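You operate a simulated robot arm through the tools that you are given. There is no shell and no other tool.

Carry out the task below with a simulated two-armed robot. There is one attempt and no reset: what you move stays moved.

TASK
Reprogram the clamped meter with the address and tariff on the work slip.
Fine: park the probe and switch programmer and holder off again after; the clock stays.

Only the result counts: the job must be done as asked and must still hold three seconds after the hand-in. Knocking over, shifting, dropping, spilling or breaking anything else fails it.

THE ROBOT
Two 7-joint arms with two-finger grippers on one trunk that stands fixed in place. Base frame: the origin is at the foot of the trunk, x ahead of it, y to its left, z up. Units: cm, rad, N and s.
The left shoulder is at [6.4, 17.5, 112.7], the right one opposite. With the tool pointing down near the work surface each hand reaches from about 26 to 86 cm from the base axis, measured 20 degrees to its own side. Payload 2.94 kg a hand.
The tool frame of a hand sits at the grasp point between the pads (the TCP): z along the fingers, y along the line on which they close. The tips reach 3 cm beyond it. Largest opening 13.8 cm; the body of the gripper starts 10.9 cm behind the TCP.
Orientation is that of the tool frame in the base frame, as [roll, pitch, yaw] about the fixed x, y, z axes, in that order (R = Rz(yaw) Ry(pitch) Rx(roll)). With the fingers straight down and closing along the base's y, the tool's x points along the base's -x, its y along +y and its z along -z.

THE INTERFACE
- The arms move only by the tool apply_moves. It takes "left_targets", "right_targets" or both (then of equal length, played together; a hand with none holds still); each is a list of rows, each a list of 7 numbers: the shift along the base's x, y, z in cm, then the turn, a rotation vector about the base's x, y, z in rad, then the closure, from 0 (fully open) to 1 (shut). In form: [[dx, dy, dz, rx, ry, rz, gripper], ...]. A call has 1 to 20 rows; each row shifts and turns the commanded pose from where the row before left it. Rows are played at 5 a second. More than 5 cm and 0.15 rad between two rows, or a gripper value outside its range, and nothing of the call is played. Where a pose cannot be reached the arm comes as near as it can. A force on the tool above 40 N (or 10 N above the force at the start of the call, whichever is more), or a blocked arm, ends the call early, and 0.2 s more pass. Each finger halts on what it meets, pressing with about 33 N; the grip force reading is that of the motor and also rises with nothing between the fingers. The clock runs only during rows and for 0.2 s after the last one: add rows that do not move to give the fingers time. The reply holds the time, the measured pose of the TCP, the force on the tool along the base axes, the opening and the grip force, in the units named above and with some noise, with the torque about the TCP (base axes, N m) and any sound that the robot's microphone picked up.
- Cameras (640 x 400 px; columns grow to the right, rows downward): "scene" is now at [14.17, 4.98, 160.84]; the picture's right is [0.61, -0.80, 0.00], its down [-0.56, -0.42, -0.71] and it looks along [0.57, 0.43, -0.70] (base axes); focal length 323 px, centre (320, 200). "left" rides on the left gripper at [7.1, -1.9, -14.6] in its tool frame; the picture's right is [0.26, 0.96, 0.00], its down [-0.85, 0.23, -0.48] and it looks along [-0.46, 0.12, 0.88] (tool axes); focal length 280 px, centre (320, 200). "right" rides on the right gripper at [7.1, 1.9, -14.6] in its tool frame; the picture's right is [-0.26, 0.97, 0.00], its down [-0.85, -0.23, -0.48] and it looks along [-0.46, -0.13, 0.88] (tool axes); focal length 280 px, centre (320, 200). There is no depth. A picture from a camera that has moved, and an enlarged one, comes with that camera's place and axes in the base frame and with its lens.
- grab_frame(camera): a new picture of that camera. It takes no simulated time.
- move_column(by): slides the trunk up (or, below 0, down) by that many cm; the arms and the scene camera ride with it, the base frame stays. It gives what a move gives, with no picture.
- aim_head(pan, tilt): turns the head with the scene camera to pan (to the left, within 2.094 rad either way) and tilt (down, from -0.506 to 1.204), counted from straight ahead of the robot. It gives what a move gives.
- inspect(camera, box): a new picture of the part [left, top, right, bottom] of that camera's present view, enlarged. It takes no simulated time.
- sign_off(): hands the job in; it is judged then, once.

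Nothing tells you positions but the pictures and the camera data. Unless the task says otherwise, let go and move clear before handing in.

The tools are called after "Request:" by a JSON object that holds its "fn" and its "kwargs". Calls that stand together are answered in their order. apply_moves: Moves the arms, as the interface text tells. Its arguments: {"type":"object","properties":{"left_targets":{"type":"array"},"right_targets":{"type":"array"}},"required":[]} The other tools are called the same way: move_column (by) slides the trunk up or down; aim_head (pan, tilt) turns the head that bears the scene camera; grab_frame (camera) takes a picture; inspect (camera, box) takes an enlarged picture of a part of a camera's view; sign_off () hands the job in.

At the start:

```text
time_s: 0.0
left_position: [41.59, 59.64, 113.27]
left_tool_rot: [3.141, 0.0, 3.141]
left_contact_force: [0.1, 0.6, -0.9]
left_wrist_torque: [-0.02, 0.0, -0.03]
left_width: 13.79
left_finger_force: 0.1
right_position: [50.96, 1.39, 119.46]
right_tool_rot: [-3.141, 0.0, -3.141]
right_contact_force: [0.1, 0.2, -0.2]
right_wrist_torque: [0.03, 0.0, 0.02]
right_width: 13.79
right_finger_force: 0.1
trunk travel left (down, up): [-30.0, 43.4]
head pan, tilt: [0.651, 0.775]
```

scene: 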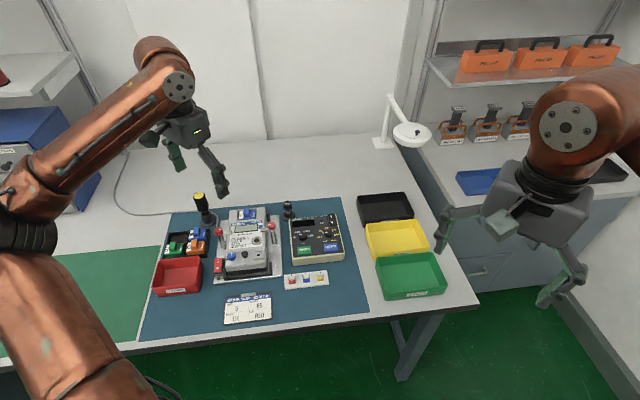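
right: 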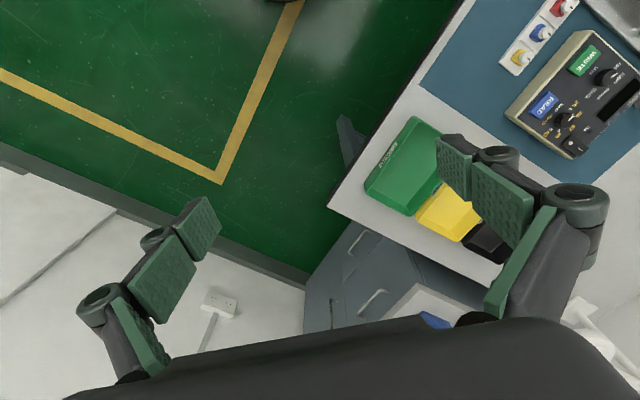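
left: 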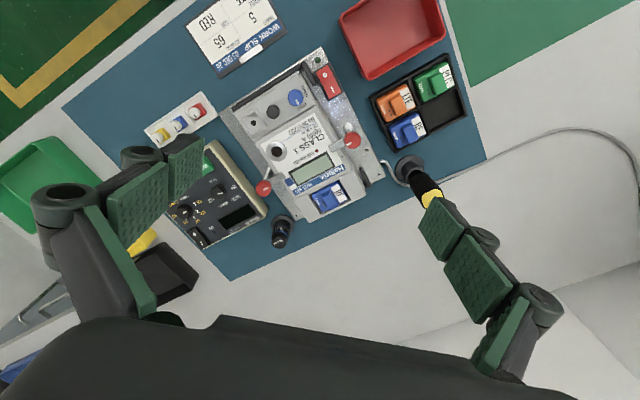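

I see a workbench with a clamped meter in a holder, a programmer box, a work slip, a probe on a stand and some tagged modules. First I'll take enlarged pictures to read everything.

Request:
{"fn": "inspect", "kwargs": {"camera": "scene", "box": [140, 180, 360, 330]}}

Request:
{"fn": "inspect", "kwargs": {"camera": "left", "box": [180, 0, 340, 100]}}

Request:
{"fn": "inspect", "kwargs": {"camera": "left", "box": [130, 50, 400, 250]}}

Request:
{"fn": "inspect", "kwargs": {"camera": "right", "box": [480, 0, 640, 160]}}

Request:
{"fn": "inspect", "kwargs": {"camera": "scene", "box": [280, 200, 350, 270]}}

Request:
{"fn": "inspect", "kwargs": {"camera": "scene", "box": [215, 285, 335, 330]}}

```text
2.67 times, centred on (250, 255) of scene
camera zoom: at [14.17, 4.98, 160.84], right [0.61, -0.8, 0.0], down [-0.56, -0.42, -0.71], along [0.57, 0.43, -0.7], focal length 860 px, centre (507, 53)
```

zoom: 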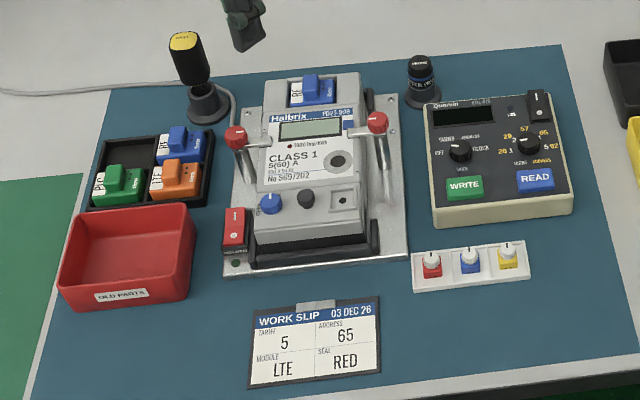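

```text
4.00 times, centred on (260, 50) of left
camera zoom: at [34.58, 57.72, 127.9], right [-0.26, 0.96, 0.0], down [0.85, 0.23, 0.48], along [0.46, 0.12, -0.88], focal length 1122 px, centre (560, 800)
```

zoom: 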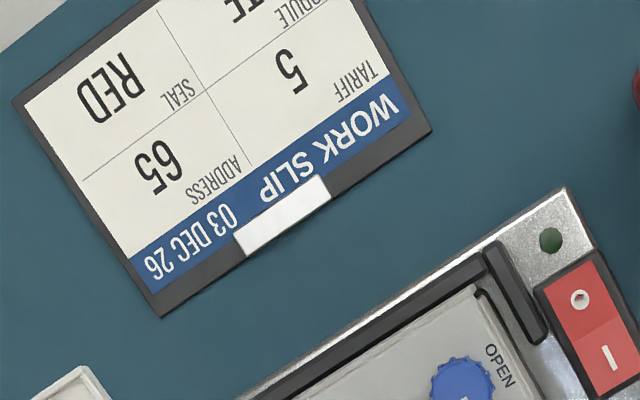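

```text
2.00 times, centred on (265, 150) of left
camera zoom: at [34.58, 57.72, 127.9], right [-0.26, 0.96, 0.0], down [0.85, 0.23, 0.48], along [0.46, 0.12, -0.88], focal length 561 px, centre (430, 300)
```

zoom: 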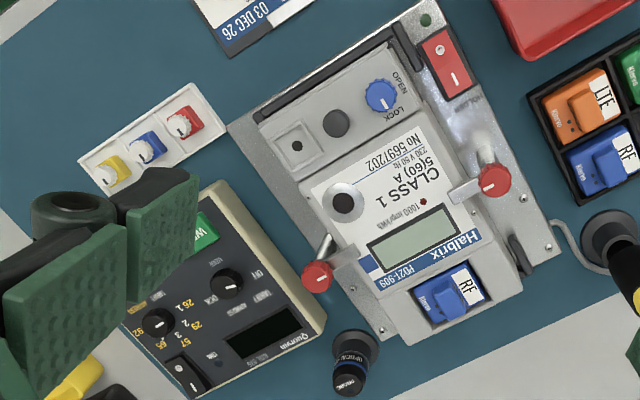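

```text
2.50 times, centred on (560, 80) of right
camera zoom: at [43.98, 3.32, 134.02], right [0.26, 0.97, 0.0], down [0.85, -0.23, 0.48], along [0.46, -0.13, -0.88], focal length 701 px, centre (-280, 500)
```

zoom: 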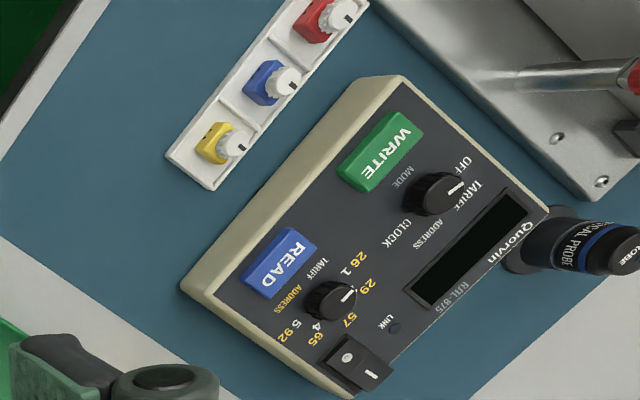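

```text
5.71 times, centred on (315, 235) of scene
camera zoom: at [14.17, 4.98, 160.84], right [0.61, -0.8, 0.0], down [-0.56, -0.42, -0.71], along [0.57, 0.43, -0.7], focal length 1844 px, centre (349, 0)
```

zoom: 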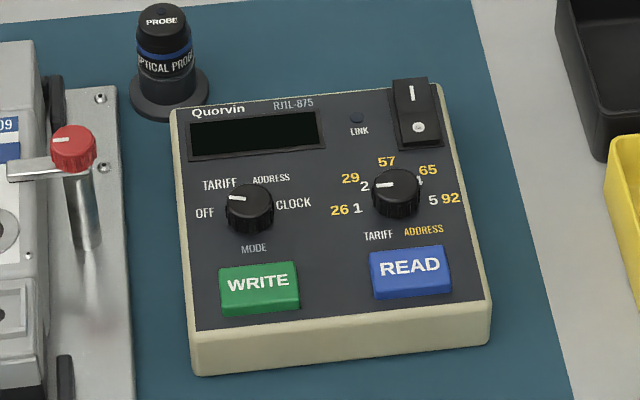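

```text
5.33 times, centred on (275, 308) of scene
camera zoom: at [14.17, 4.98, 160.84], right [0.61, -0.8, 0.0], down [-0.56, -0.42, -0.71], along [0.57, 0.43, -0.7], focal length 1721 px, centre (560, -373)
```

zoom: 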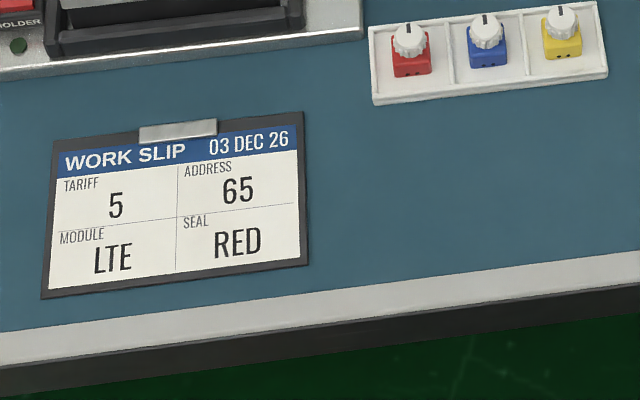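

The slip asks for tariff 5 and address 65. I want closer views of the meter, holder switch, dials and probe before moving anything.

Request:
{"fn": "inspect", "kwargs": {"camera": "left", "box": [260, 60, 350, 120]}}

Request:
{"fn": "inspect", "kwargs": {"camera": "left", "box": [250, 110, 370, 220]}}

Request:
{"fn": "inspect", "kwargs": {"camera": "scene", "box": [210, 205, 290, 285]}}

Request:
{"fn": "inspect", "kwargs": {"camera": "scene", "box": [150, 180, 230, 260]}}

Request:
{"fn": "inspect", "kwargs": {"camera": "right", "box": [540, 50, 640, 120]}}

Request:
{"fn": "inspect", "kwargs": {"camera": "left", "box": [370, 130, 470, 220]}}

```text
6.67 times, centred on (305, 90) of left
camera zoom: at [34.58, 57.72, 127.9], right [-0.26, 0.96, 0.0], down [0.85, 0.23, 0.48], along [0.46, 0.12, -0.88], focal length 1869 px, centre (420, 933)
```

zoom: 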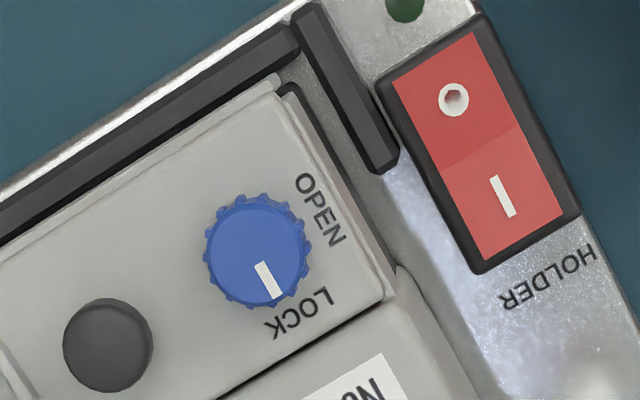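

```text
3.64 times, centred on (310, 165) of left
camera zoom: at [34.58, 57.72, 127.9], right [-0.26, 0.96, 0.0], down [0.85, 0.23, 0.48], along [0.46, 0.12, -0.88], focal length 1020 px, centre (356, 327)
```

zoom: 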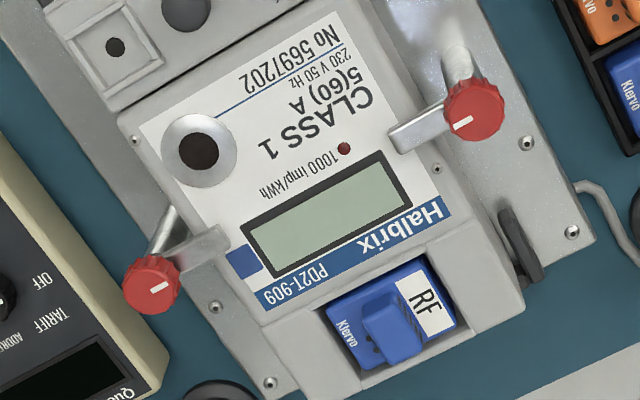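

```text
5.00 times, centred on (250, 245) of scene
camera zoom: at [14.17, 4.98, 160.84], right [0.61, -0.8, 0.0], down [-0.56, -0.42, -0.71], along [0.57, 0.43, -0.7], focal length 1613 px, centre (670, -25)
```

zoom: 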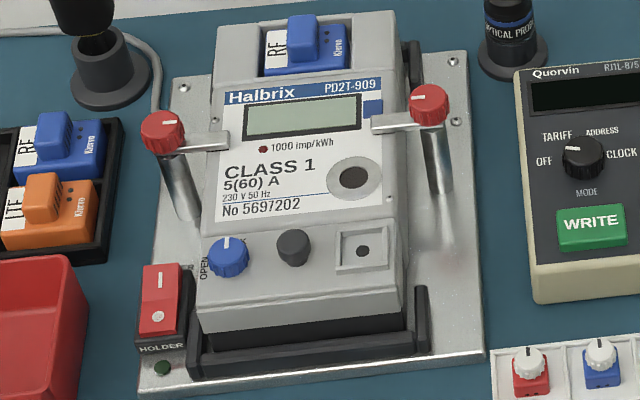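

```text
5.00 times, centred on (190, 220) of scene
camera zoom: at [14.17, 4.98, 160.84], right [0.61, -0.8, 0.0], down [-0.56, -0.42, -0.71], along [0.57, 0.43, -0.7], focal length 1613 px, centre (970, 100)
```

zoom: 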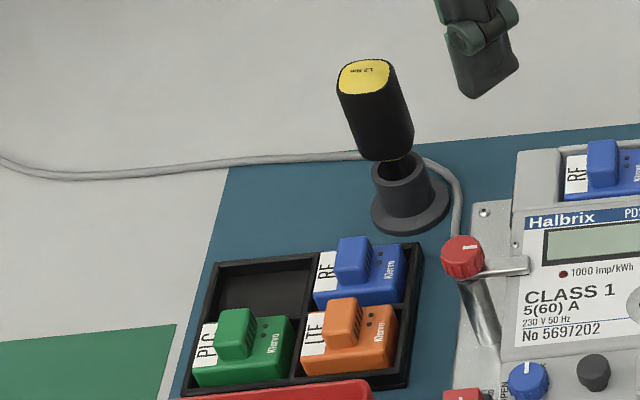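

```text
5.71 times, centred on (590, 85) of right
camera zoom: at [43.98, 3.32, 134.02], right [0.26, 0.97, 0.0], down [0.85, -0.23, 0.48], along [0.46, -0.13, -0.88], focal length 1602 px, centre (-1223, 857)
```

zoom: 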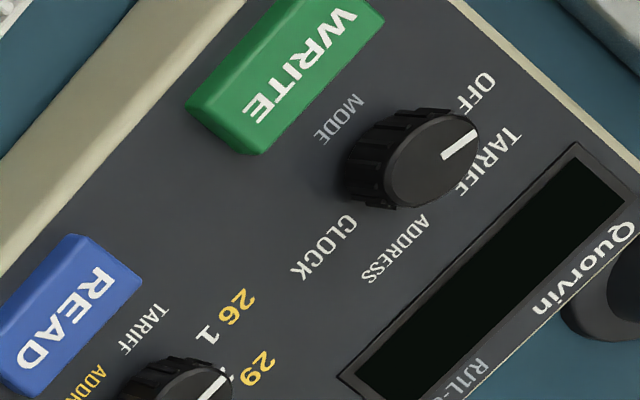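

```text
4.44 times, centred on (420, 175) of left
camera zoom: at [34.58, 57.72, 127.9], right [-0.26, 0.96, 0.0], down [0.85, 0.23, 0.48], along [0.46, 0.12, -0.88], focal length 1246 px, centre (-124, 311)
```

zoom: 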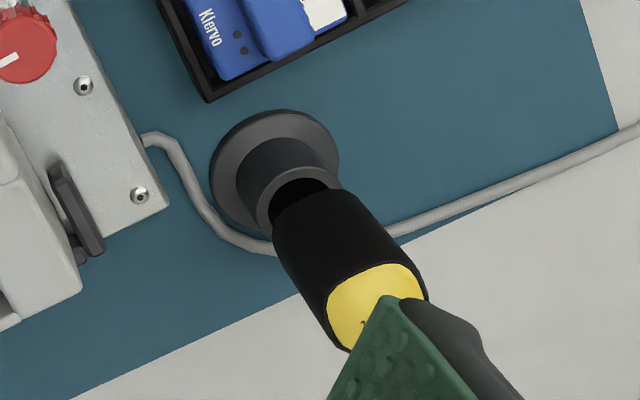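

The holder is turned about 45° on the bench. By triangulation, the meter's optical port is near (49.5, 55, 87), the mode knob near (60, 46, 86) and the value knob near (65, 41, 86). Next I'll move the left hand over the programmer for a closer look, and draw the right arm aside.

Request:
{"fn": "apply_moves", "kwargs": {"left_targets": [[1.7, -3.58, -0.6, 0, 0, 0.098, 0], [1.7, -3.58, -0.6, 0, 0, 0.098, 0], [1.7, -3.58, -0.6, 0, 0, 0.098, 0], [1.7, -3.58, -0.6, 0, 0, 0.098, 0], [1.7, -3.58, -0.6, 0, 0, 0.098, 0], [1.7, -3.58, -0.6, 0, 0, 0.098, 0], [1.7, -3.58, -0.6, 0, 0, 0.098, 0], [1.7, -3.58, -0.6, 0, 0, 0.0994, 0], [0, 0, 0, 0, 0, 0, 0]], "right_targets": [[0, -2.5, 0, 0, 0, 0, 0], [0, -2.5, 0, 0, 0, 0, 0], [0, -2.5, 0, 0, 0, 0, 0], [0, -2.5, 0, 0, 0, 0, 0], [0, -2.5, 0, 0, 0, 0, 0], [0, -2.5, 0, 0, 0, 0, 0], [0, -2.5, 0, 0, 0, 0, 0], [0, -2.5, 0, 0, 0, 0, 0], [0, 0, 0, 0, 0, 0, 0]]}}

Request:
{"fn": "grab_frame", "kwargs": {"camera": "left"}}

Request:
{"fn": "grab_frame", "kwargs": {"camera": "scene"}}

```text
time_s: 2.0
left_position: [55.21, 31.02, 108.47]
left_tool_rot: [-3.141, 0.001, -2.354]
left_contact_force: [-0.4, -0.1, -0.3]
left_wrist_torque: [-0.02, -0.01, 0.02]
left_width: 13.78
left_finger_force: 0.1
right_position: [50.81, -18.57, 119.7]
right_tool_rot: [-3.14, 0.0, -3.141]
right_contact_force: [-0.4, -0.4, 0.4]
right_wrist_torque: [0.0, -0.04, 0.01]
right_width: 13.78
right_finger_force: 0.1
trunk travel left (down, up): [-30.0, 43.4]
head pan, tilt: [0.651, 0.775]
```

```text
taken
camera left: at [51.54, 24.58, 123.06], right [-0.87, 0.5, 0.0], down [0.44, 0.76, 0.48], along [0.24, 0.41, -0.88], focal length 280 px, centre (320, 200)
```

left: 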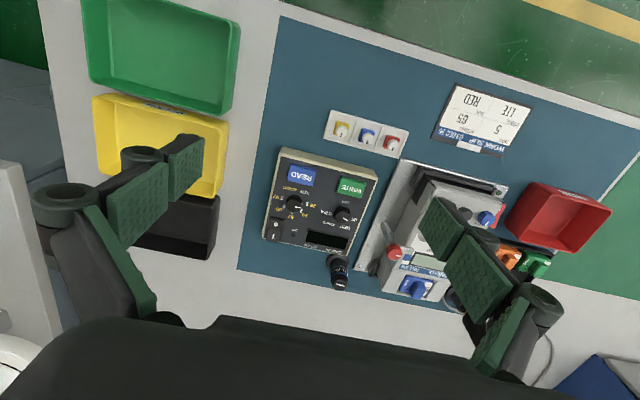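

```text
taken
camera scene: at [14.09, 5.01, 160.85], right [0.61, -0.8, 0.0], down [-0.56, -0.42, -0.71], along [0.57, 0.43, -0.7], focal length 323 px, centre (320, 200)
```

scene: 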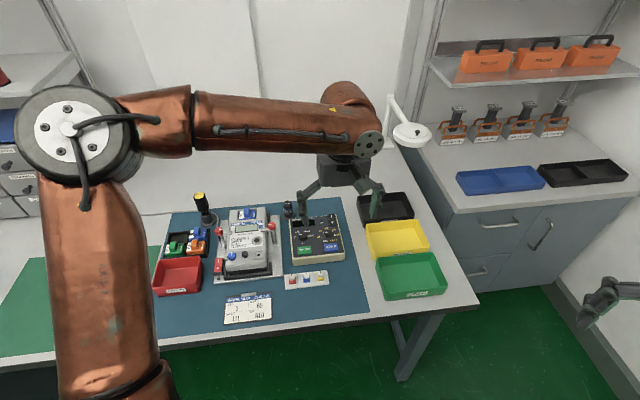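

The left hand is now above the programmer and the view is clear. I'll zoom in on the dials, probe and switches.

Request:
{"fn": "inspect", "kwargs": {"camera": "left", "box": [255, 140, 385, 260]}}

Request:
{"fn": "inspect", "kwargs": {"camera": "left", "box": [310, 230, 370, 300]}}

Request:
{"fn": "inspect", "kwargs": {"camera": "scene", "box": [270, 190, 360, 270]}}

```text
3.33 times, centred on (320, 200) of left
camera zoom: at [51.54, 24.58, 123.06], right [-0.87, 0.5, 0.0], down [0.44, 0.76, 0.48], along [0.24, 0.41, -0.88], focal length 935 px, centre (320, 200)
```

zoom: 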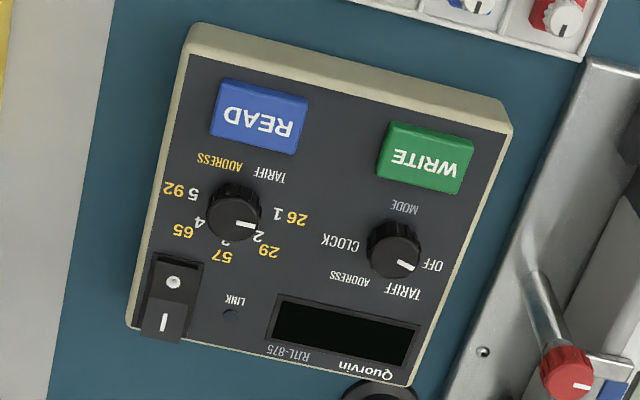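

```text
5.71 times, centred on (340, 265) of left
camera zoom: at [51.54, 24.58, 123.06], right [-0.87, 0.5, 0.0], down [0.44, 0.76, 0.48], along [0.24, 0.41, -0.88], focal length 1602 px, centre (206, -171)
```

zoom: 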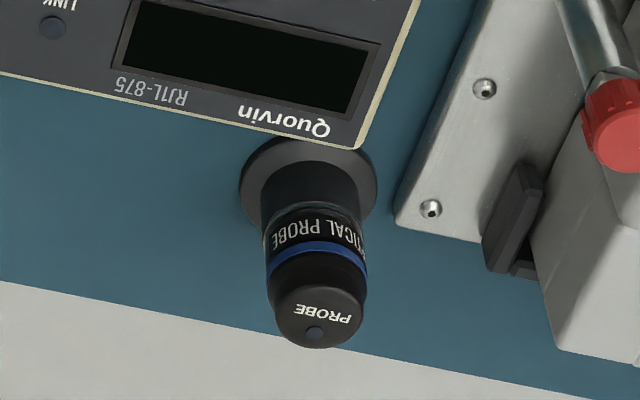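

```text
5.00 times, centred on (315, 230) of scene
camera zoom: at [14.09, 5.01, 160.85], right [0.61, -0.8, 0.0], down [-0.56, -0.42, -0.71], along [0.57, 0.43, -0.7], focal length 1613 px, centre (345, 50)
```

zoom: 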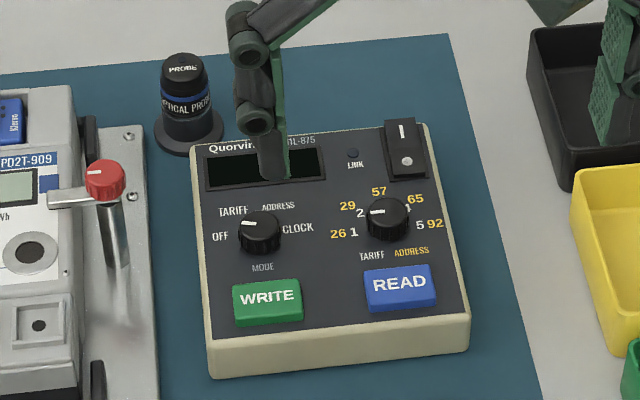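

Request:
{"fn": "inspect", "kwargs": {"camera": "left", "box": [330, 195, 354, 225]}}

Request:
{"fn": "inspect", "kwargs": {"camera": "left", "box": [280, 185, 320, 225]}}

Request:
{"fn": "inspect", "kwargs": {"camera": "left", "box": [325, 175, 375, 230]}}

Request:
{"fn": "inspect", "kwargs": {"camera": "left", "box": [255, 205, 305, 255]}}

```text
13.33 times, centred on (342, 210) of left
camera zoom: at [51.54, 24.58, 123.06], right [-0.87, 0.5, 0.0], down [0.44, 0.76, 0.48], along [0.24, 0.41, -0.88], focal length 3738 px, centre (27, 67)
```

zoom: 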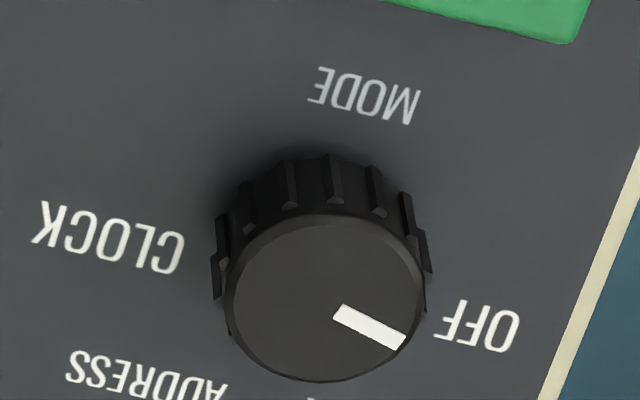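

```text
10.00 times, centred on (300, 205) of left
camera zoom: at [51.54, 24.58, 123.06], right [-0.87, 0.5, 0.0], down [0.44, 0.76, 0.48], along [0.24, 0.41, -0.88], focal length 2804 px, centre (520, 150)
```

zoom: 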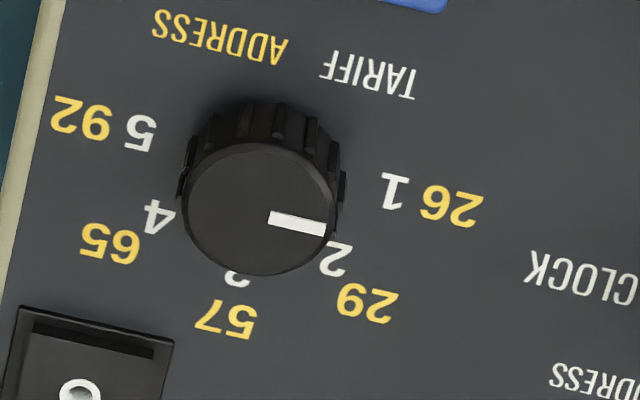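

```text
7.27 times, centred on (350, 202) of left
camera zoom: at [51.54, 24.58, 123.06], right [-0.87, 0.5, 0.0], down [0.44, 0.76, 0.48], along [0.24, 0.41, -0.88], focal length 2039 px, centre (102, 182)
```

zoom: 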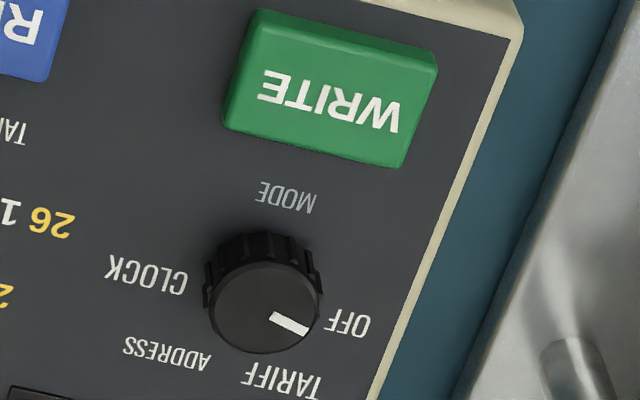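

```text
8.00 times, centred on (280, 230) of left
camera zoom: at [51.54, 24.58, 123.06], right [-0.87, 0.5, 0.0], down [0.44, 0.76, 0.48], along [0.24, 0.41, -0.88], focal length 2243 px, centre (640, -40)
```

zoom: 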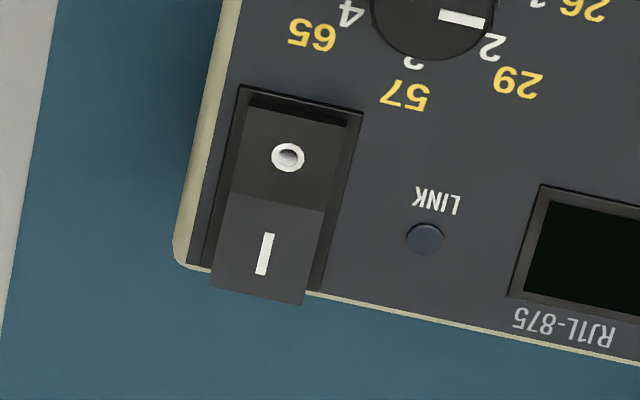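

The programmer's rocker is off (its I side is up), mode is at OFF and value is at position 1. I'll start by bringing the left hand over the holder rocker's "I" end near (39.5, 61.2), with the fingers closed.

Request:
{"fn": "apply_moves", "kwargs": {"left_targets": [[-1.956, 3.77, -1.4, 0, 0, 0, 1], [-1.956, 3.77, -1.4, 0, 0, 0, 1], [-1.956, 3.77, -1.4, 0, 0, 0, 1], [-1.956, 3.77, -1.4, 0, 0, 0, 1], [-1.956, 3.77, -1.4, 0, 0, 0, 1], [-1.956, 3.77, -1.4, 0, 0, 0, 1], [-1.956, 3.77, -1.4, 0, 0, 0, 1], [-1.956, 3.77, -1.4, 0, 0, 0, 1], [0, 0, -3.0, 0, 0, 0, 1], [0, 0, 0, 0, 0, 0, 1]]}}

Request:
{"fn": "grab_frame", "kwargs": {"camera": "left"}}

Request:
{"fn": "inspect", "kwargs": {"camera": "scene", "box": [150, 180, 310, 300]}}

```text
time_s: 4.2
left_position: [39.5, 61.21, 94.32]
left_tool_rot: [3.14, 0.0, -2.355]
left_contact_force: [-0.6, 0.7, -1.4]
left_wrist_torque: [-0.02, -0.03, 0.01]
left_width: 0.0
left_finger_force: 28.3
right_position: [51.07, -18.55, 119.53]
right_tool_rot: [3.141, -0.001, -3.141]
right_contact_force: [-0.4, -0.6, 0.3]
right_wrist_torque: [0.0, 0.02, -0.01]
right_width: 13.82
right_finger_force: 0.0
trunk travel left (down, up): [-30.0, 43.4]
head pan, tilt: [0.651, 0.775]
```

```text
taken
camera left: at [35.84, 54.85, 108.88], right [-0.87, 0.5, 0.0], down [0.44, 0.76, 0.48], along [0.24, 0.41, -0.88], focal length 280 px, centre (320, 200)
```

left: 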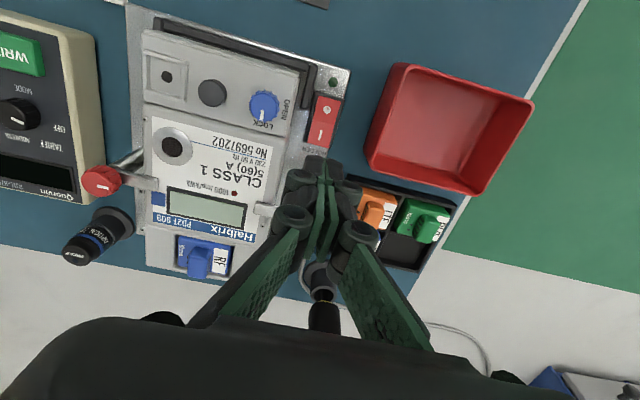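

```text
3.33 times, centred on (230, 240) of scene
camera zoom: at [14.13, 4.98, 160.85], right [0.61, -0.8, 0.0], down [-0.56, -0.42, -0.71], along [0.57, 0.43, -0.7], focal length 1076 px, centre (620, 67)
```

zoom: 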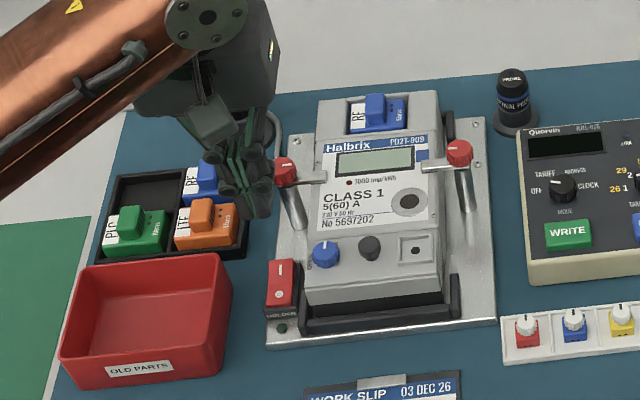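

The fingertips line up over the I half of the holder rocker. I'll lower to just above it, then press in small steps.

Request:
{"fn": "apply_moves", "kwargs": {"left_targets": [[0, 0, -3, 0, 0, 0, 1], [0, 0, -3, 0, 0, 0, 1], [0, 0, -0.5, 0, 0, 0, 1], [0, 0, -0.3, 0, 0, 0, 1], [0, 0, -0.3, 0, 0, 0, 1], [0, 0, 0, 0, 0, 0, 1]]}}

Request:
{"fn": "inspect", "kwargs": {"camera": "scene", "box": [190, 220, 270, 290]}}

Request:
{"fn": "inspect", "kwargs": {"camera": "left", "box": [270, 80, 380, 200]}}

```text
time_s: 5.6
left_position: [39.53, 61.23, 87.16]
left_tool_rot: [3.141, -0.001, -2.357]
left_contact_force: [-0.3, 0.2, 0.1]
left_wrist_torque: [0.01, -0.01, 0.0]
left_width: 0.0
left_finger_force: 28.6
right_position: [50.92, -18.58, 119.53]
right_tool_rot: [-3.141, 0.001, 3.142]
right_contact_force: [-0.2, 0.7, -0.5]
right_wrist_torque: [-0.02, 0.0, 0.0]
right_width: 13.8
right_finger_force: 0.0
trunk travel left (down, up): [-30.0, 43.4]
head pan, tilt: [0.651, 0.775]
```

```text
5.71 times, centred on (230, 255) of scene
camera zoom: at [14.16, 4.94, 160.84], right [0.61, -0.8, 0.0], down [-0.56, -0.42, -0.71], along [0.57, 0.43, -0.7], focal length 1844 px, centre (834, -114)
```

zoom: 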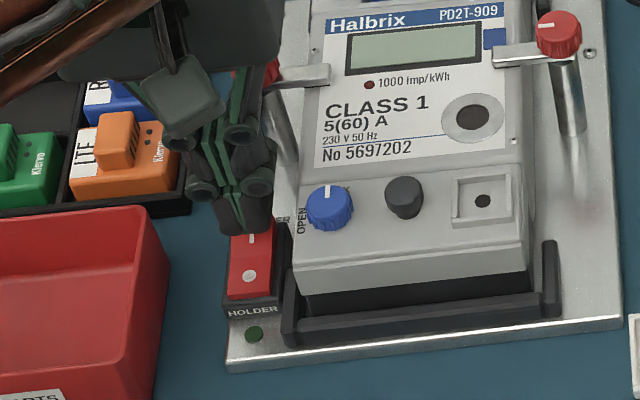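

```text
3.33 times, centred on (325, 140) of left
camera zoom: at [35.97, 54.82, 101.77], right [-0.87, 0.5, 0.0], down [0.44, 0.76, 0.48], along [0.24, 0.41, -0.88], focal length 935 px, centre (303, 400)
```

zoom: 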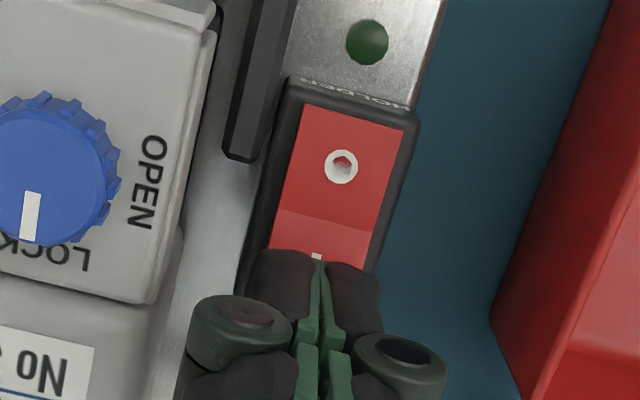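

No contact yet with the tips at about z 84.2. I'll continue down in small steps and watch the force.

Request:
{"fn": "apply_moves", "kwargs": {"left_targets": [[0, 0, -0.25, 0, 0, 0, 1], [0, 0, -0.25, 0, 0, 0, 1], [0, 0, -0.25, 0, 0, 0, 1], [0, 0, 0, 0, 0, 0, 1]]}}

Request:
{"fn": "inspect", "kwargs": {"camera": "left", "box": [270, 80, 380, 200]}}

```text
time_s: 6.6
left_position: [39.53, 61.24, 86.34]
left_tool_rot: [3.141, 0.0, -2.356]
left_contact_force: [-1.3, 0.6, -0.4]
left_wrist_torque: [-0.03, -0.06, 0.03]
left_width: 0.02
left_finger_force: 28.4
right_position: [51.0, -18.69, 119.53]
right_tool_rot: [-3.141, -0.001, -3.141]
right_contact_force: [0.1, 0.0, -0.2]
right_wrist_torque: [0.02, 0.0, -0.01]
right_width: 13.79
right_finger_force: 0.0
trunk travel left (down, up): [-30.0, 43.4]
head pan, tilt: [0.651, 0.775]
```

```text
3.33 times, centred on (325, 140) of left
camera zoom: at [35.96, 54.77, 101.05], right [-0.87, 0.5, 0.0], down [0.44, 0.76, 0.48], along [0.24, 0.41, -0.88], focal length 935 px, centre (303, 400)
```

zoom: 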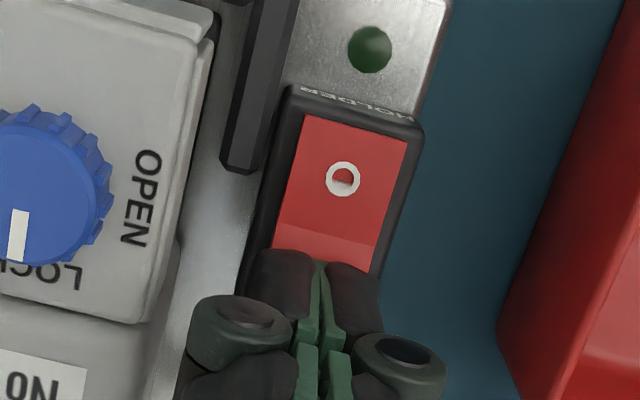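

Request:
{"fn": "apply_moves", "kwargs": {"left_targets": [[0, 0, -0.2, 0, 0, 0, 1], [0, 0, -0.2, 0, 0, 0, 1], [0, 0, 0, 0, 0, 0, 1]]}}

Request:
{"fn": "inspect", "kwargs": {"camera": "left", "box": [270, 80, 380, 200]}}

```text
time_s: 7.4
left_position: [39.59, 61.07, 85.99]
left_tool_rot: [-3.141, 0.001, -2.357]
left_contact_force: [-0.5, 0.2, 0.3]
left_wrist_torque: [-0.01, 0.03, -0.01]
left_width: 0.0
left_finger_force: 28.1
right_position: [51.01, -18.58, 119.49]
right_tool_rot: [-3.142, 0.001, -3.141]
right_contact_force: [-0.1, 0.7, 0.4]
right_wrist_torque: [0.01, 0.04, 0.04]
right_width: 13.8
right_finger_force: 0.1
trunk travel left (down, up): [-30.0, 43.4]
head pan, tilt: [0.651, 0.775]
heard: click
```

```text
3.33 times, centred on (325, 140) of left
camera zoom: at [35.92, 54.78, 100.65], right [-0.87, 0.5, 0.0], down [0.44, 0.76, 0.48], along [0.24, 0.41, -0.88], focal length 935 px, centre (303, 400)
```

zoom: 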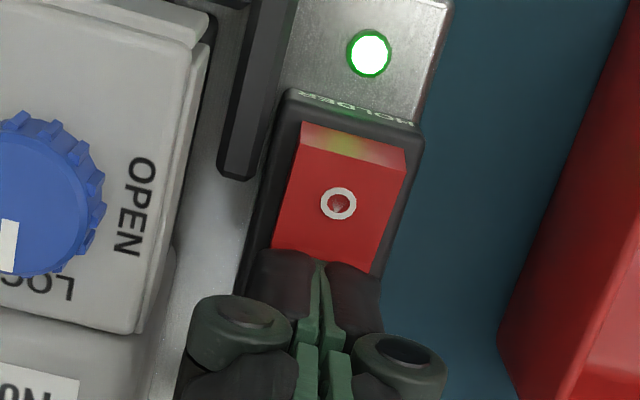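

A click was heard and the holder LED is lit, so the holder is on. Next is the programmer's rocker: lift, cross over, and hover above its I end near (71.9, 44.6).

Request:
{"fn": "apply_moves", "kwargs": {"left_targets": [[0, 0, 4, 0, 0, 0, 1], [0, 0, 4, 0, 0, 0, 1], [0, 0, 4, 0, 0, 0, 1], [4.04, -2.06, 0, 0, 0, 0, 1], [4.04, -2.06, 0, 0, 0, 0, 1], [4.04, -2.06, 0, 0, 0, 0, 1], [4.04, -2.06, 0, 0, 0, 0, 1], [4.04, -2.06, 0, 0, 0, 0, 1], [4.04, -2.06, 0, 0, 0, 0, 1], [4.04, -2.06, 0, 0, 0, 0, 1], [4.04, -2.06, 0, 0, 0, 0, 1], [0, 0, 0, 0, 0, 0, 1]]}}

Request:
{"fn": "grab_frame", "kwargs": {"camera": "left"}}

Request:
{"fn": "inspect", "kwargs": {"camera": "scene", "box": [200, 180, 360, 300]}}

```text
time_s: 10.0
left_position: [71.69, 44.98, 97.85]
left_tool_rot: [3.141, -0.001, -2.356]
left_contact_force: [-0.2, 0.4, -0.8]
left_wrist_torque: [-0.01, -0.01, -0.01]
left_width: 0.0
left_finger_force: 28.4
right_position: [50.92, -18.53, 119.62]
right_tool_rot: [-3.141, -0.002, -3.141]
right_contact_force: [0.6, -0.1, -0.4]
right_wrist_torque: [0.01, -0.01, -0.01]
right_width: 13.77
right_finger_force: 0.0
trunk travel left (down, up): [-30.0, 43.4]
head pan, tilt: [0.651, 0.775]
```

```text
taken
camera left: at [68.25, 38.53, 112.43], right [-0.87, 0.5, 0.0], down [0.44, 0.76, 0.48], along [0.24, 0.41, -0.88], focal length 280 px, centre (320, 200)
```

left: 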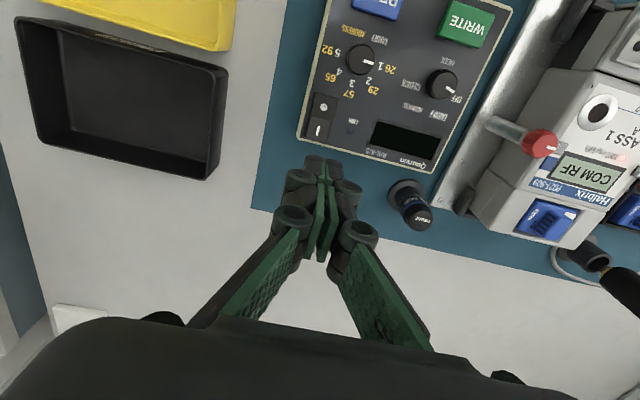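

```text
3.33 times, centred on (280, 240) of scene
camera zoom: at [14.07, 5.04, 160.86], right [0.61, -0.8, 0.0], down [-0.56, -0.42, -0.71], along [0.57, 0.43, -0.7], focal length 1076 px, centre (453, 67)
```

zoom: 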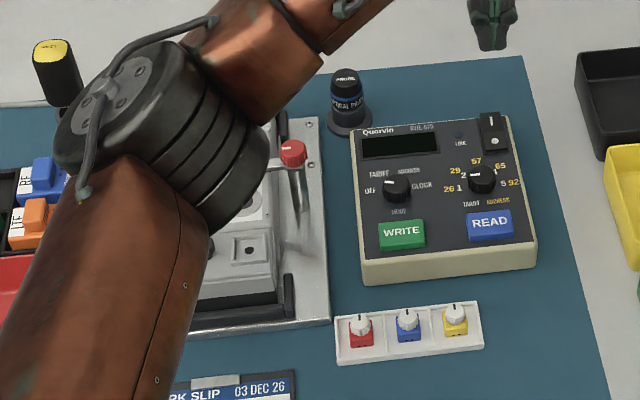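

The meter display has come alive ("COM RF"). After a small sideways correction I'll lower onto the programmer rocker's I end.

Request:
{"fn": "apply_moves", "kwargs": {"left_targets": [[0.18, -0.38, -3, 0, 0, 0, 1], [0, 0, -3, 0, 0, 0, 1], [0, 0, -2, 0, 0, 0, 1], [0, 0, -0.25, 0, 0, 0, 1], [0, 0, -0.25, 0, 0, 0, 1], [0, 0, -0.25, 0, 0, 0, 1], [0, 0, -0.25, 0, 0, 0, 1], [0, 0, 0, 0, 0, 0, 1]]}}

Request:
{"fn": "inspect", "kwargs": {"camera": "left", "box": [240, 40, 440, 200]}}

```text
time_s: 11.8
left_position: [71.94, 44.23, 88.94]
left_tool_rot: [3.14, 0.0, -2.356]
left_contact_force: [1.0, -0.6, 0.0]
left_wrist_torque: [0.04, 0.03, 0.02]
left_width: 0.0
left_finger_force: 28.1
right_position: [51.04, -18.69, 119.57]
right_tool_rot: [-3.141, 0.0, -3.141]
right_contact_force: [0.3, -0.6, -0.8]
right_wrist_torque: [0.0, 0.01, -0.01]
right_width: 13.79
right_finger_force: 0.0
trunk travel left (down, up): [-30.0, 43.4]
head pan, tilt: [0.651, 0.775]
```

```text
2.50 times, centred on (340, 120) of left
camera zoom: at [68.41, 37.81, 103.61], right [-0.87, 0.5, 0.0], down [0.44, 0.76, 0.48], along [0.24, 0.41, -0.88], focal length 701 px, centre (270, 400)
```

zoom: 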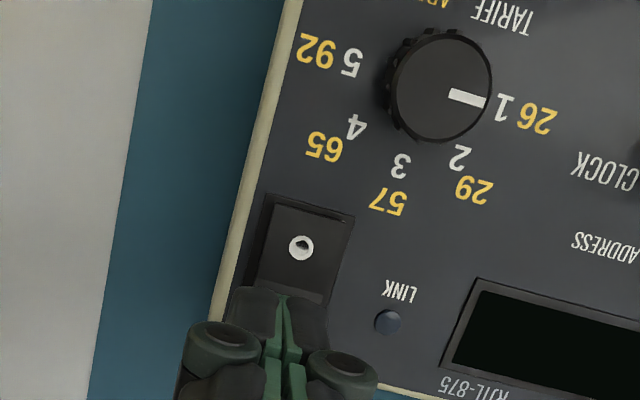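

Request:
{"fn": "apply_moves", "kwargs": {"left_targets": [[0, 0.2, -0.2, 0, 0, 0, 1], [0, 0, -0.2, 0, 0, 0, 1], [0, 0, -0.2, 0, 0, 0, 1], [0, 0, 0, 0, 0, 0, 1]]}}

Request:
{"fn": "inspect", "kwargs": {"camera": "left", "box": [240, 40, 440, 200]}}

```text
time_s: 12.8
left_position: [71.98, 44.5, 88.48]
left_tool_rot: [-3.142, -0.001, -2.356]
left_contact_force: [-0.3, -0.6, 0.7]
left_wrist_torque: [-0.01, 0.02, 0.02]
left_width: 0.03
left_finger_force: 28.8
right_position: [50.91, -18.64, 119.53]
right_tool_rot: [3.141, 0.001, -3.141]
right_contact_force: [0.8, 0.0, 0.2]
right_wrist_torque: [0.0, -0.04, 0.01]
right_width: 13.8
right_finger_force: 0.0
trunk travel left (down, up): [-30.0, 43.4]
head pan, tilt: [0.651, 0.775]
```

```text
2.50 times, centred on (340, 120) of left
camera zoom: at [68.4, 38.13, 103.01], right [-0.87, 0.5, 0.0], down [0.44, 0.76, 0.48], along [0.24, 0.41, -0.88], focal length 701 px, centre (270, 400)
```

zoom: 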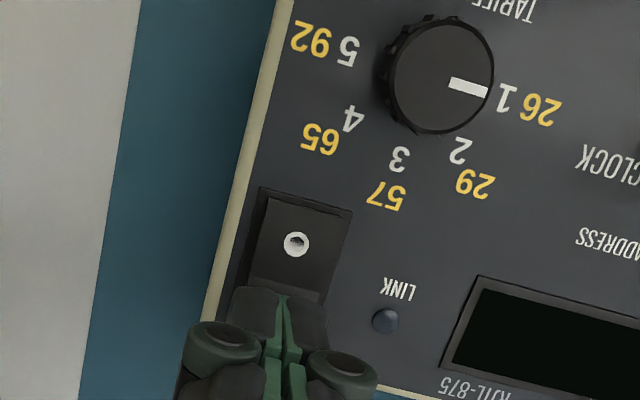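

Request:
{"fn": "apply_moves", "kwargs": {"left_targets": [[0, 0, -0.2, 0, 0, 0, 1], [0, 0, -0.2, 0, 0, 0, 1], [0, 0, 0, 0, 0, 0, 1]]}}

Request:
{"fn": "inspect", "kwargs": {"camera": "left", "box": [240, 40, 440, 200]}}

```text
time_s: 13.6
left_position: [72.03, 44.48, 87.88]
left_tool_rot: [-3.141, 0.001, -2.357]
left_contact_force: [-0.6, 0.2, 0.4]
left_wrist_torque: [0.01, 0.02, 0.0]
left_width: 0.0
left_finger_force: 28.2
right_position: [50.99, -18.69, 119.38]
right_tool_rot: [3.14, 0.0, -3.141]
right_contact_force: [0.3, -0.4, 0.7]
right_wrist_torque: [0.03, 0.03, 0.0]
right_width: 13.82
right_finger_force: 0.0
trunk travel left (down, up): [-30.0, 43.4]
head pan, tilt: [0.651, 0.775]
```

```text
2.50 times, centred on (340, 120) of left
camera zoom: at [68.41, 38.11, 102.62], right [-0.87, 0.5, 0.0], down [0.44, 0.76, 0.48], along [0.24, 0.41, -0.88], focal length 701 px, centre (270, 400)
```

zoom: 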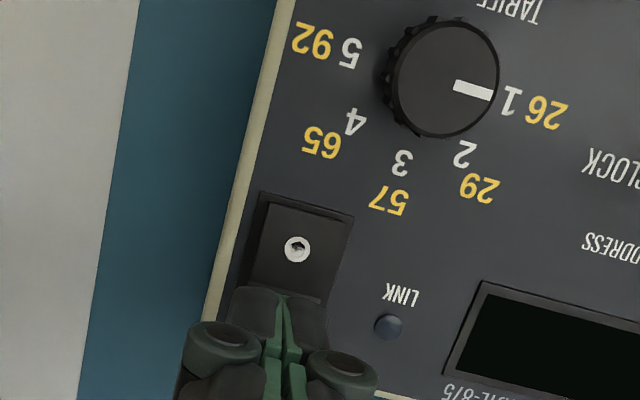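

Request:
{"fn": "apply_moves", "kwargs": {"left_targets": [[0, 0, -0.2, 0, 0, 0, 1], [0, 0, -0.2, 0, 0, 0, 1], [0, 0, 0, 0, 0, 0, 1]]}}

Request:
{"fn": "inspect", "kwargs": {"camera": "left", "box": [240, 40, 440, 200]}}

```text
time_s: 14.4
left_position: [71.97, 44.53, 87.56]
left_tool_rot: [3.14, -0.001, -2.355]
left_contact_force: [-0.1, 0.2, 1.3]
left_wrist_torque: [0.02, 0.01, -0.02]
left_width: 0.58
left_finger_force: 28.8
right_position: [50.87, -18.67, 119.48]
right_tool_rot: [-3.141, -0.001, 3.14]
right_contact_force: [0.2, -0.2, 0.0]
right_wrist_torque: [0.04, -0.04, 0.0]
right_width: 13.8
right_finger_force: 0.1
trunk travel left (down, up): [-30.0, 43.4]
head pan, tilt: [0.651, 0.775]
```

```text
2.50 times, centred on (340, 120) of left
camera zoom: at [68.41, 38.17, 102.19], right [-0.87, 0.5, 0.0], down [0.44, 0.76, 0.48], along [0.24, 0.41, -0.88], focal length 701 px, centre (270, 400)
```

zoom: 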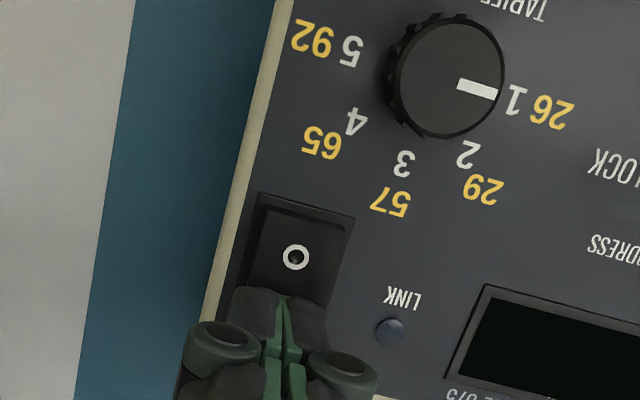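

Request:
{"fn": "apply_moves", "kwargs": {"left_targets": [[0, 0, -0.15, 0, 0, 0, 1], [0, 0, -0.15, 0, 0, 0, 1], [0, 0, 0, 0, 0, 0, 1]]}}

Request:
{"fn": "inspect", "kwargs": {"camera": "left", "box": [240, 40, 440, 200]}}

```text
time_s: 15.2
left_position: [72.04, 44.42, 87.41]
left_tool_rot: [3.141, 0.0, -2.355]
left_contact_force: [0.7, 0.3, 2.9]
left_wrist_torque: [-0.03, -0.04, -0.01]
left_width: 0.62
left_finger_force: 28.3
right_position: [50.84, -18.72, 119.5]
right_tool_rot: [-3.141, 0.0, -3.141]
right_contact_force: [-0.4, 0.2, 0.3]
right_wrist_torque: [-0.03, -0.02, 0.01]
right_width: 13.83
right_finger_force: 0.0
trunk travel left (down, up): [-30.0, 43.4]
head pan, tilt: [0.651, 0.775]
heard: click
```

```text
2.50 times, centred on (340, 120) of left
camera zoom: at [68.41, 38.09, 101.95], right [-0.87, 0.5, 0.0], down [0.44, 0.76, 0.48], along [0.24, 0.41, -0.88], focal length 701 px, centre (270, 400)
```

zoom: 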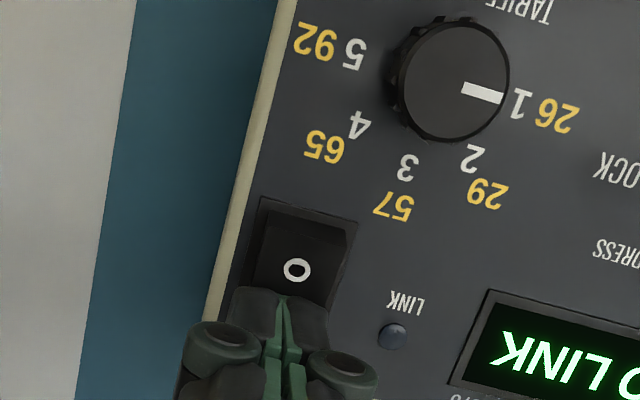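

A click was heard and the programmer now shows "NO LINK", so it is on. Next I'll lift, open to about 7 cm, and hover over the optical probe near (66.75, 58.25).

Request:
{"fn": "apply_moves", "kwargs": {"left_targets": [[0, 0, 4, 0, 0, 0, 1], [0, 0, 4, 0, 0, 0, 0.8], [-1.32, 3.46, 1, 0, 0, 0, 0.5], [-1.32, 3.46, 0, 0, 0, 0, 0.5], [-1.32, 3.46, 0, 0, 0, 0, 0.5], [-1.32, 3.46, 0, 0, 0, 0, 0.5], [0, 0, 0, 0, 0, 0, 0.5], [0, 0, 0, 0, 0, 0, 0.5]]}}

Request:
{"fn": "grab_frame", "kwargs": {"camera": "left"}}

Request:
{"fn": "inspect", "kwargs": {"camera": "left", "box": [260, 80, 400, 200]}}

Request:
{"fn": "inspect", "kwargs": {"camera": "scene", "box": [230, 170, 350, 270]}}

```text
time_s: 17.0
left_position: [66.67, 58.51, 96.38]
left_tool_rot: [-3.141, -0.001, -2.355]
left_contact_force: [0.6, -0.7, -0.2]
left_wrist_torque: [0.01, 0.0, 0.02]
left_width: 6.9
left_finger_force: 0.1
right_position: [51.04, -18.44, 119.47]
right_tool_rot: [3.14, -0.001, 3.141]
right_contact_force: [0.0, 0.4, 0.4]
right_wrist_torque: [0.04, -0.01, 0.05]
right_width: 13.82
right_finger_force: 0.1
trunk travel left (down, up): [-30.0, 43.4]
head pan, tilt: [0.651, 0.775]
```

```text
taken
camera left: at [63.14, 52.08, 111.0], right [-0.87, 0.5, 0.0], down [0.44, 0.76, 0.48], along [0.24, 0.41, -0.88], focal length 280 px, centre (320, 200)
```

left: 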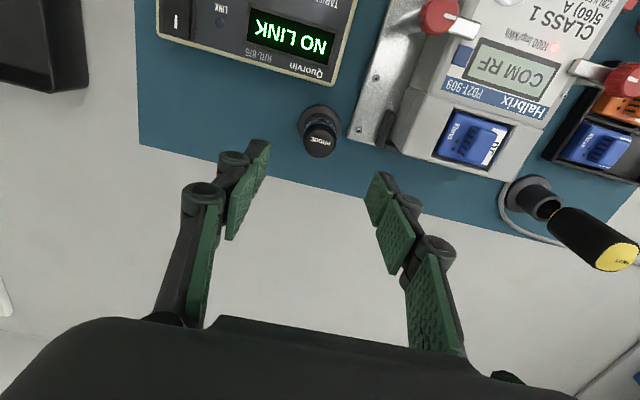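

```text
3.33 times, centred on (330, 140) of left
camera zoom: at [63.14, 52.08, 111.0], right [-0.87, 0.5, 0.0], down [0.44, 0.76, 0.48], along [0.24, 0.41, -0.88], focal length 935 px, centre (287, 400)
```

zoom: 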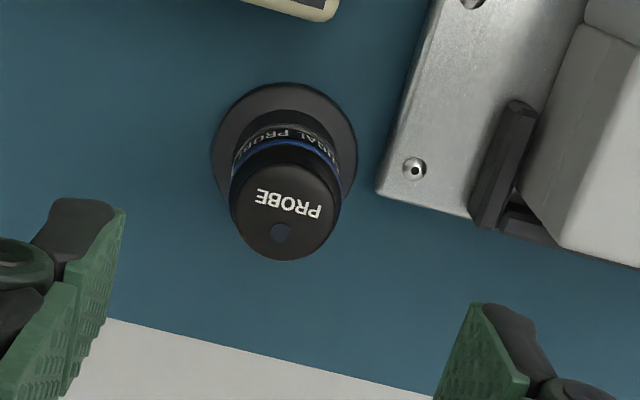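

```text
4.00 times, centred on (290, 220) of scene
camera zoom: at [14.17, 4.98, 160.84], right [0.61, -0.8, 0.0], down [-0.56, -0.42, -0.71], along [0.57, 0.43, -0.7], focal length 1291 px, centre (440, 120)
```

zoom: 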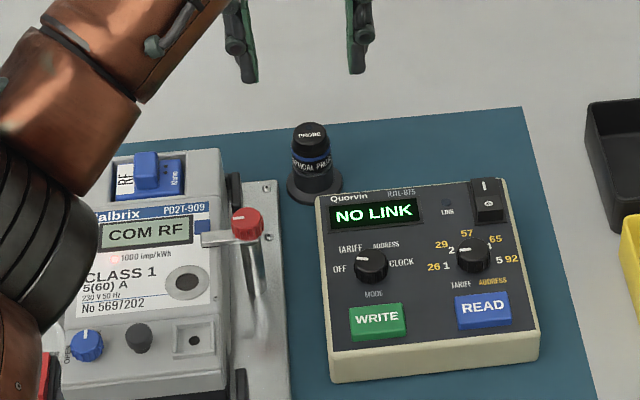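

The probe's top sits exactly below the tool point. I'll lower so the tips stop just above the parking cup, then grip the probe.

Request:
{"fn": "apply_moves", "kwargs": {"left_targets": [[0, 0, -3.3, 0, 0, 0, 0.5], [0, 0, -3.3, 0, 0, 0, 0.5], [0, 0, -2.4, 0, 0, 0, 0.5], [0, 0, -1.0, 0, 0, 0, 0.5], [0, 0, 0, 0, 0, 0, 0.5]]}}

Request:
{"fn": "grab_frame", "kwargs": {"camera": "left"}}

Request:
{"fn": "inspect", "kwargs": {"camera": "scene", "box": [240, 180, 340, 260]}}

```text
time_s: 18.2
left_position: [66.65, 58.31, 86.29]
left_tool_rot: [-3.141, 0.0, -2.354]
left_contact_force: [-0.4, -0.2, 0.1]
left_wrist_torque: [-0.01, 0.01, 0.01]
left_width: 6.89
left_finger_force: 0.1
right_position: [51.05, -18.7, 119.51]
right_tool_rot: [-3.14, 0.001, 3.141]
right_contact_force: [1.5, 0.0, -0.5]
right_wrist_torque: [0.0, 0.0, -0.02]
right_width: 13.79
right_finger_force: 0.2
trunk travel left (down, up): [-30.0, 43.4]
head pan, tilt: [0.651, 0.775]
```

```text
taken
camera left: at [63.05, 51.97, 101.0], right [-0.87, 0.5, 0.0], down [0.44, 0.76, 0.48], along [0.24, 0.41, -0.88], focal length 280 px, centre (320, 200)
```

left: 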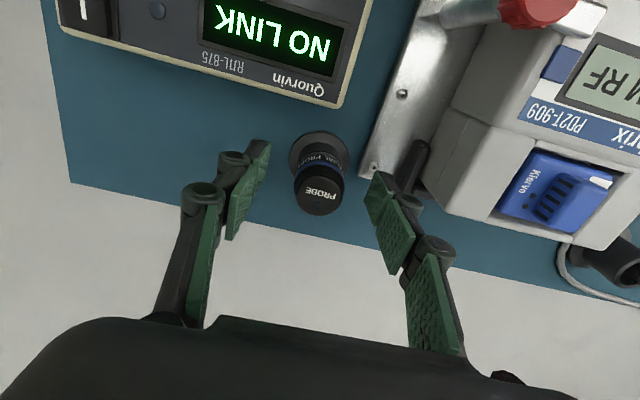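

```text
5.00 times, centred on (290, 220) of scene
camera zoom: at [14.17, 4.92, 160.84], right [0.61, -0.8, 0.0], down [-0.56, -0.42, -0.71], along [0.57, 0.43, -0.7], focal length 1613 px, centre (470, 100)
```

zoom: 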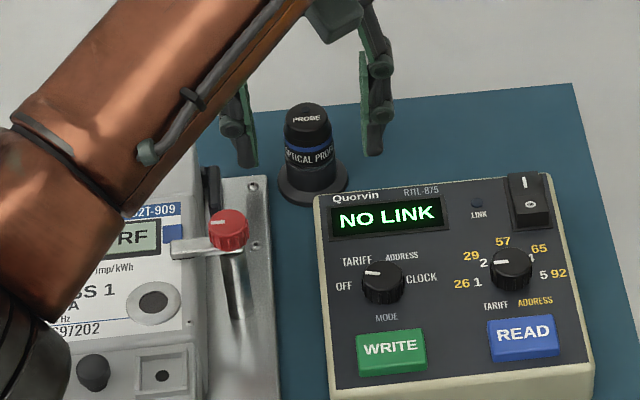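

The probe is centred between the pads with the tips clear of the stand. Closing the grip now.

Request:
{"fn": "apply_moves", "kwargs": {"left_targets": [[0, 0, 0, 0, 0, 0, 0.7], [0, 0, 0, 0, 0, 0, 0.85], [0, 0, 0, 0, 0, 0, 0.9], [0, 0, 0, 0, 0, 0, 0.9], [0, 0, 0, 0, 0, 0, 0.9]]}}

Request:
{"fn": "grab_frame", "kwargs": {"camera": "left"}}

Request:
{"fn": "inspect", "kwargs": {"camera": "scene", "box": [240, 180, 340, 260]}}

```text
time_s: 19.4
left_position: [66.65, 58.43, 86.45]
left_tool_rot: [3.141, -0.002, -2.358]
left_contact_force: [-0.2, -0.5, -0.1]
left_wrist_torque: [0.0, -0.02, -0.01]
left_width: 3.06
left_finger_force: 22.0
right_position: [50.81, -18.7, 119.51]
right_tool_rot: [3.141, 0.0, -3.141]
right_contact_force: [0.3, -0.3, 0.3]
right_wrist_torque: [0.0, 0.0, -0.01]
right_width: 13.81
right_finger_force: 0.0
trunk travel left (down, up): [-30.0, 43.4]
head pan, tilt: [0.651, 0.775]
```

```text
taken
camera left: at [63.06, 51.97, 101.01], right [-0.87, 0.5, 0.0], down [0.44, 0.76, 0.48], along [0.24, 0.41, -0.88], focal length 280 px, centre (320, 200)
```

left: 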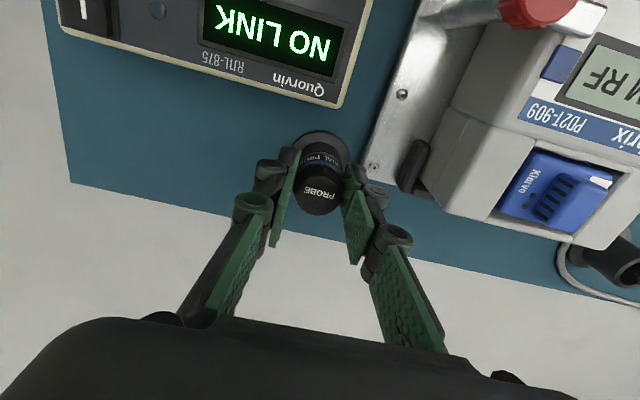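

```text
5.00 times, centred on (290, 220) of scene
camera zoom: at [14.18, 4.93, 160.84], right [0.61, -0.8, 0.0], down [-0.56, -0.42, -0.71], along [0.57, 0.43, -0.7], focal length 1613 px, centre (470, 100)
```

zoom: 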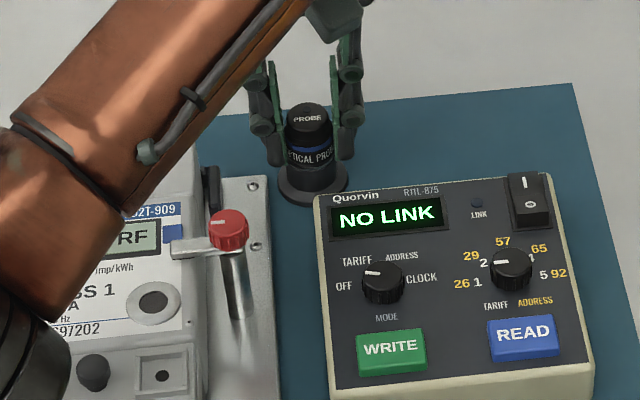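

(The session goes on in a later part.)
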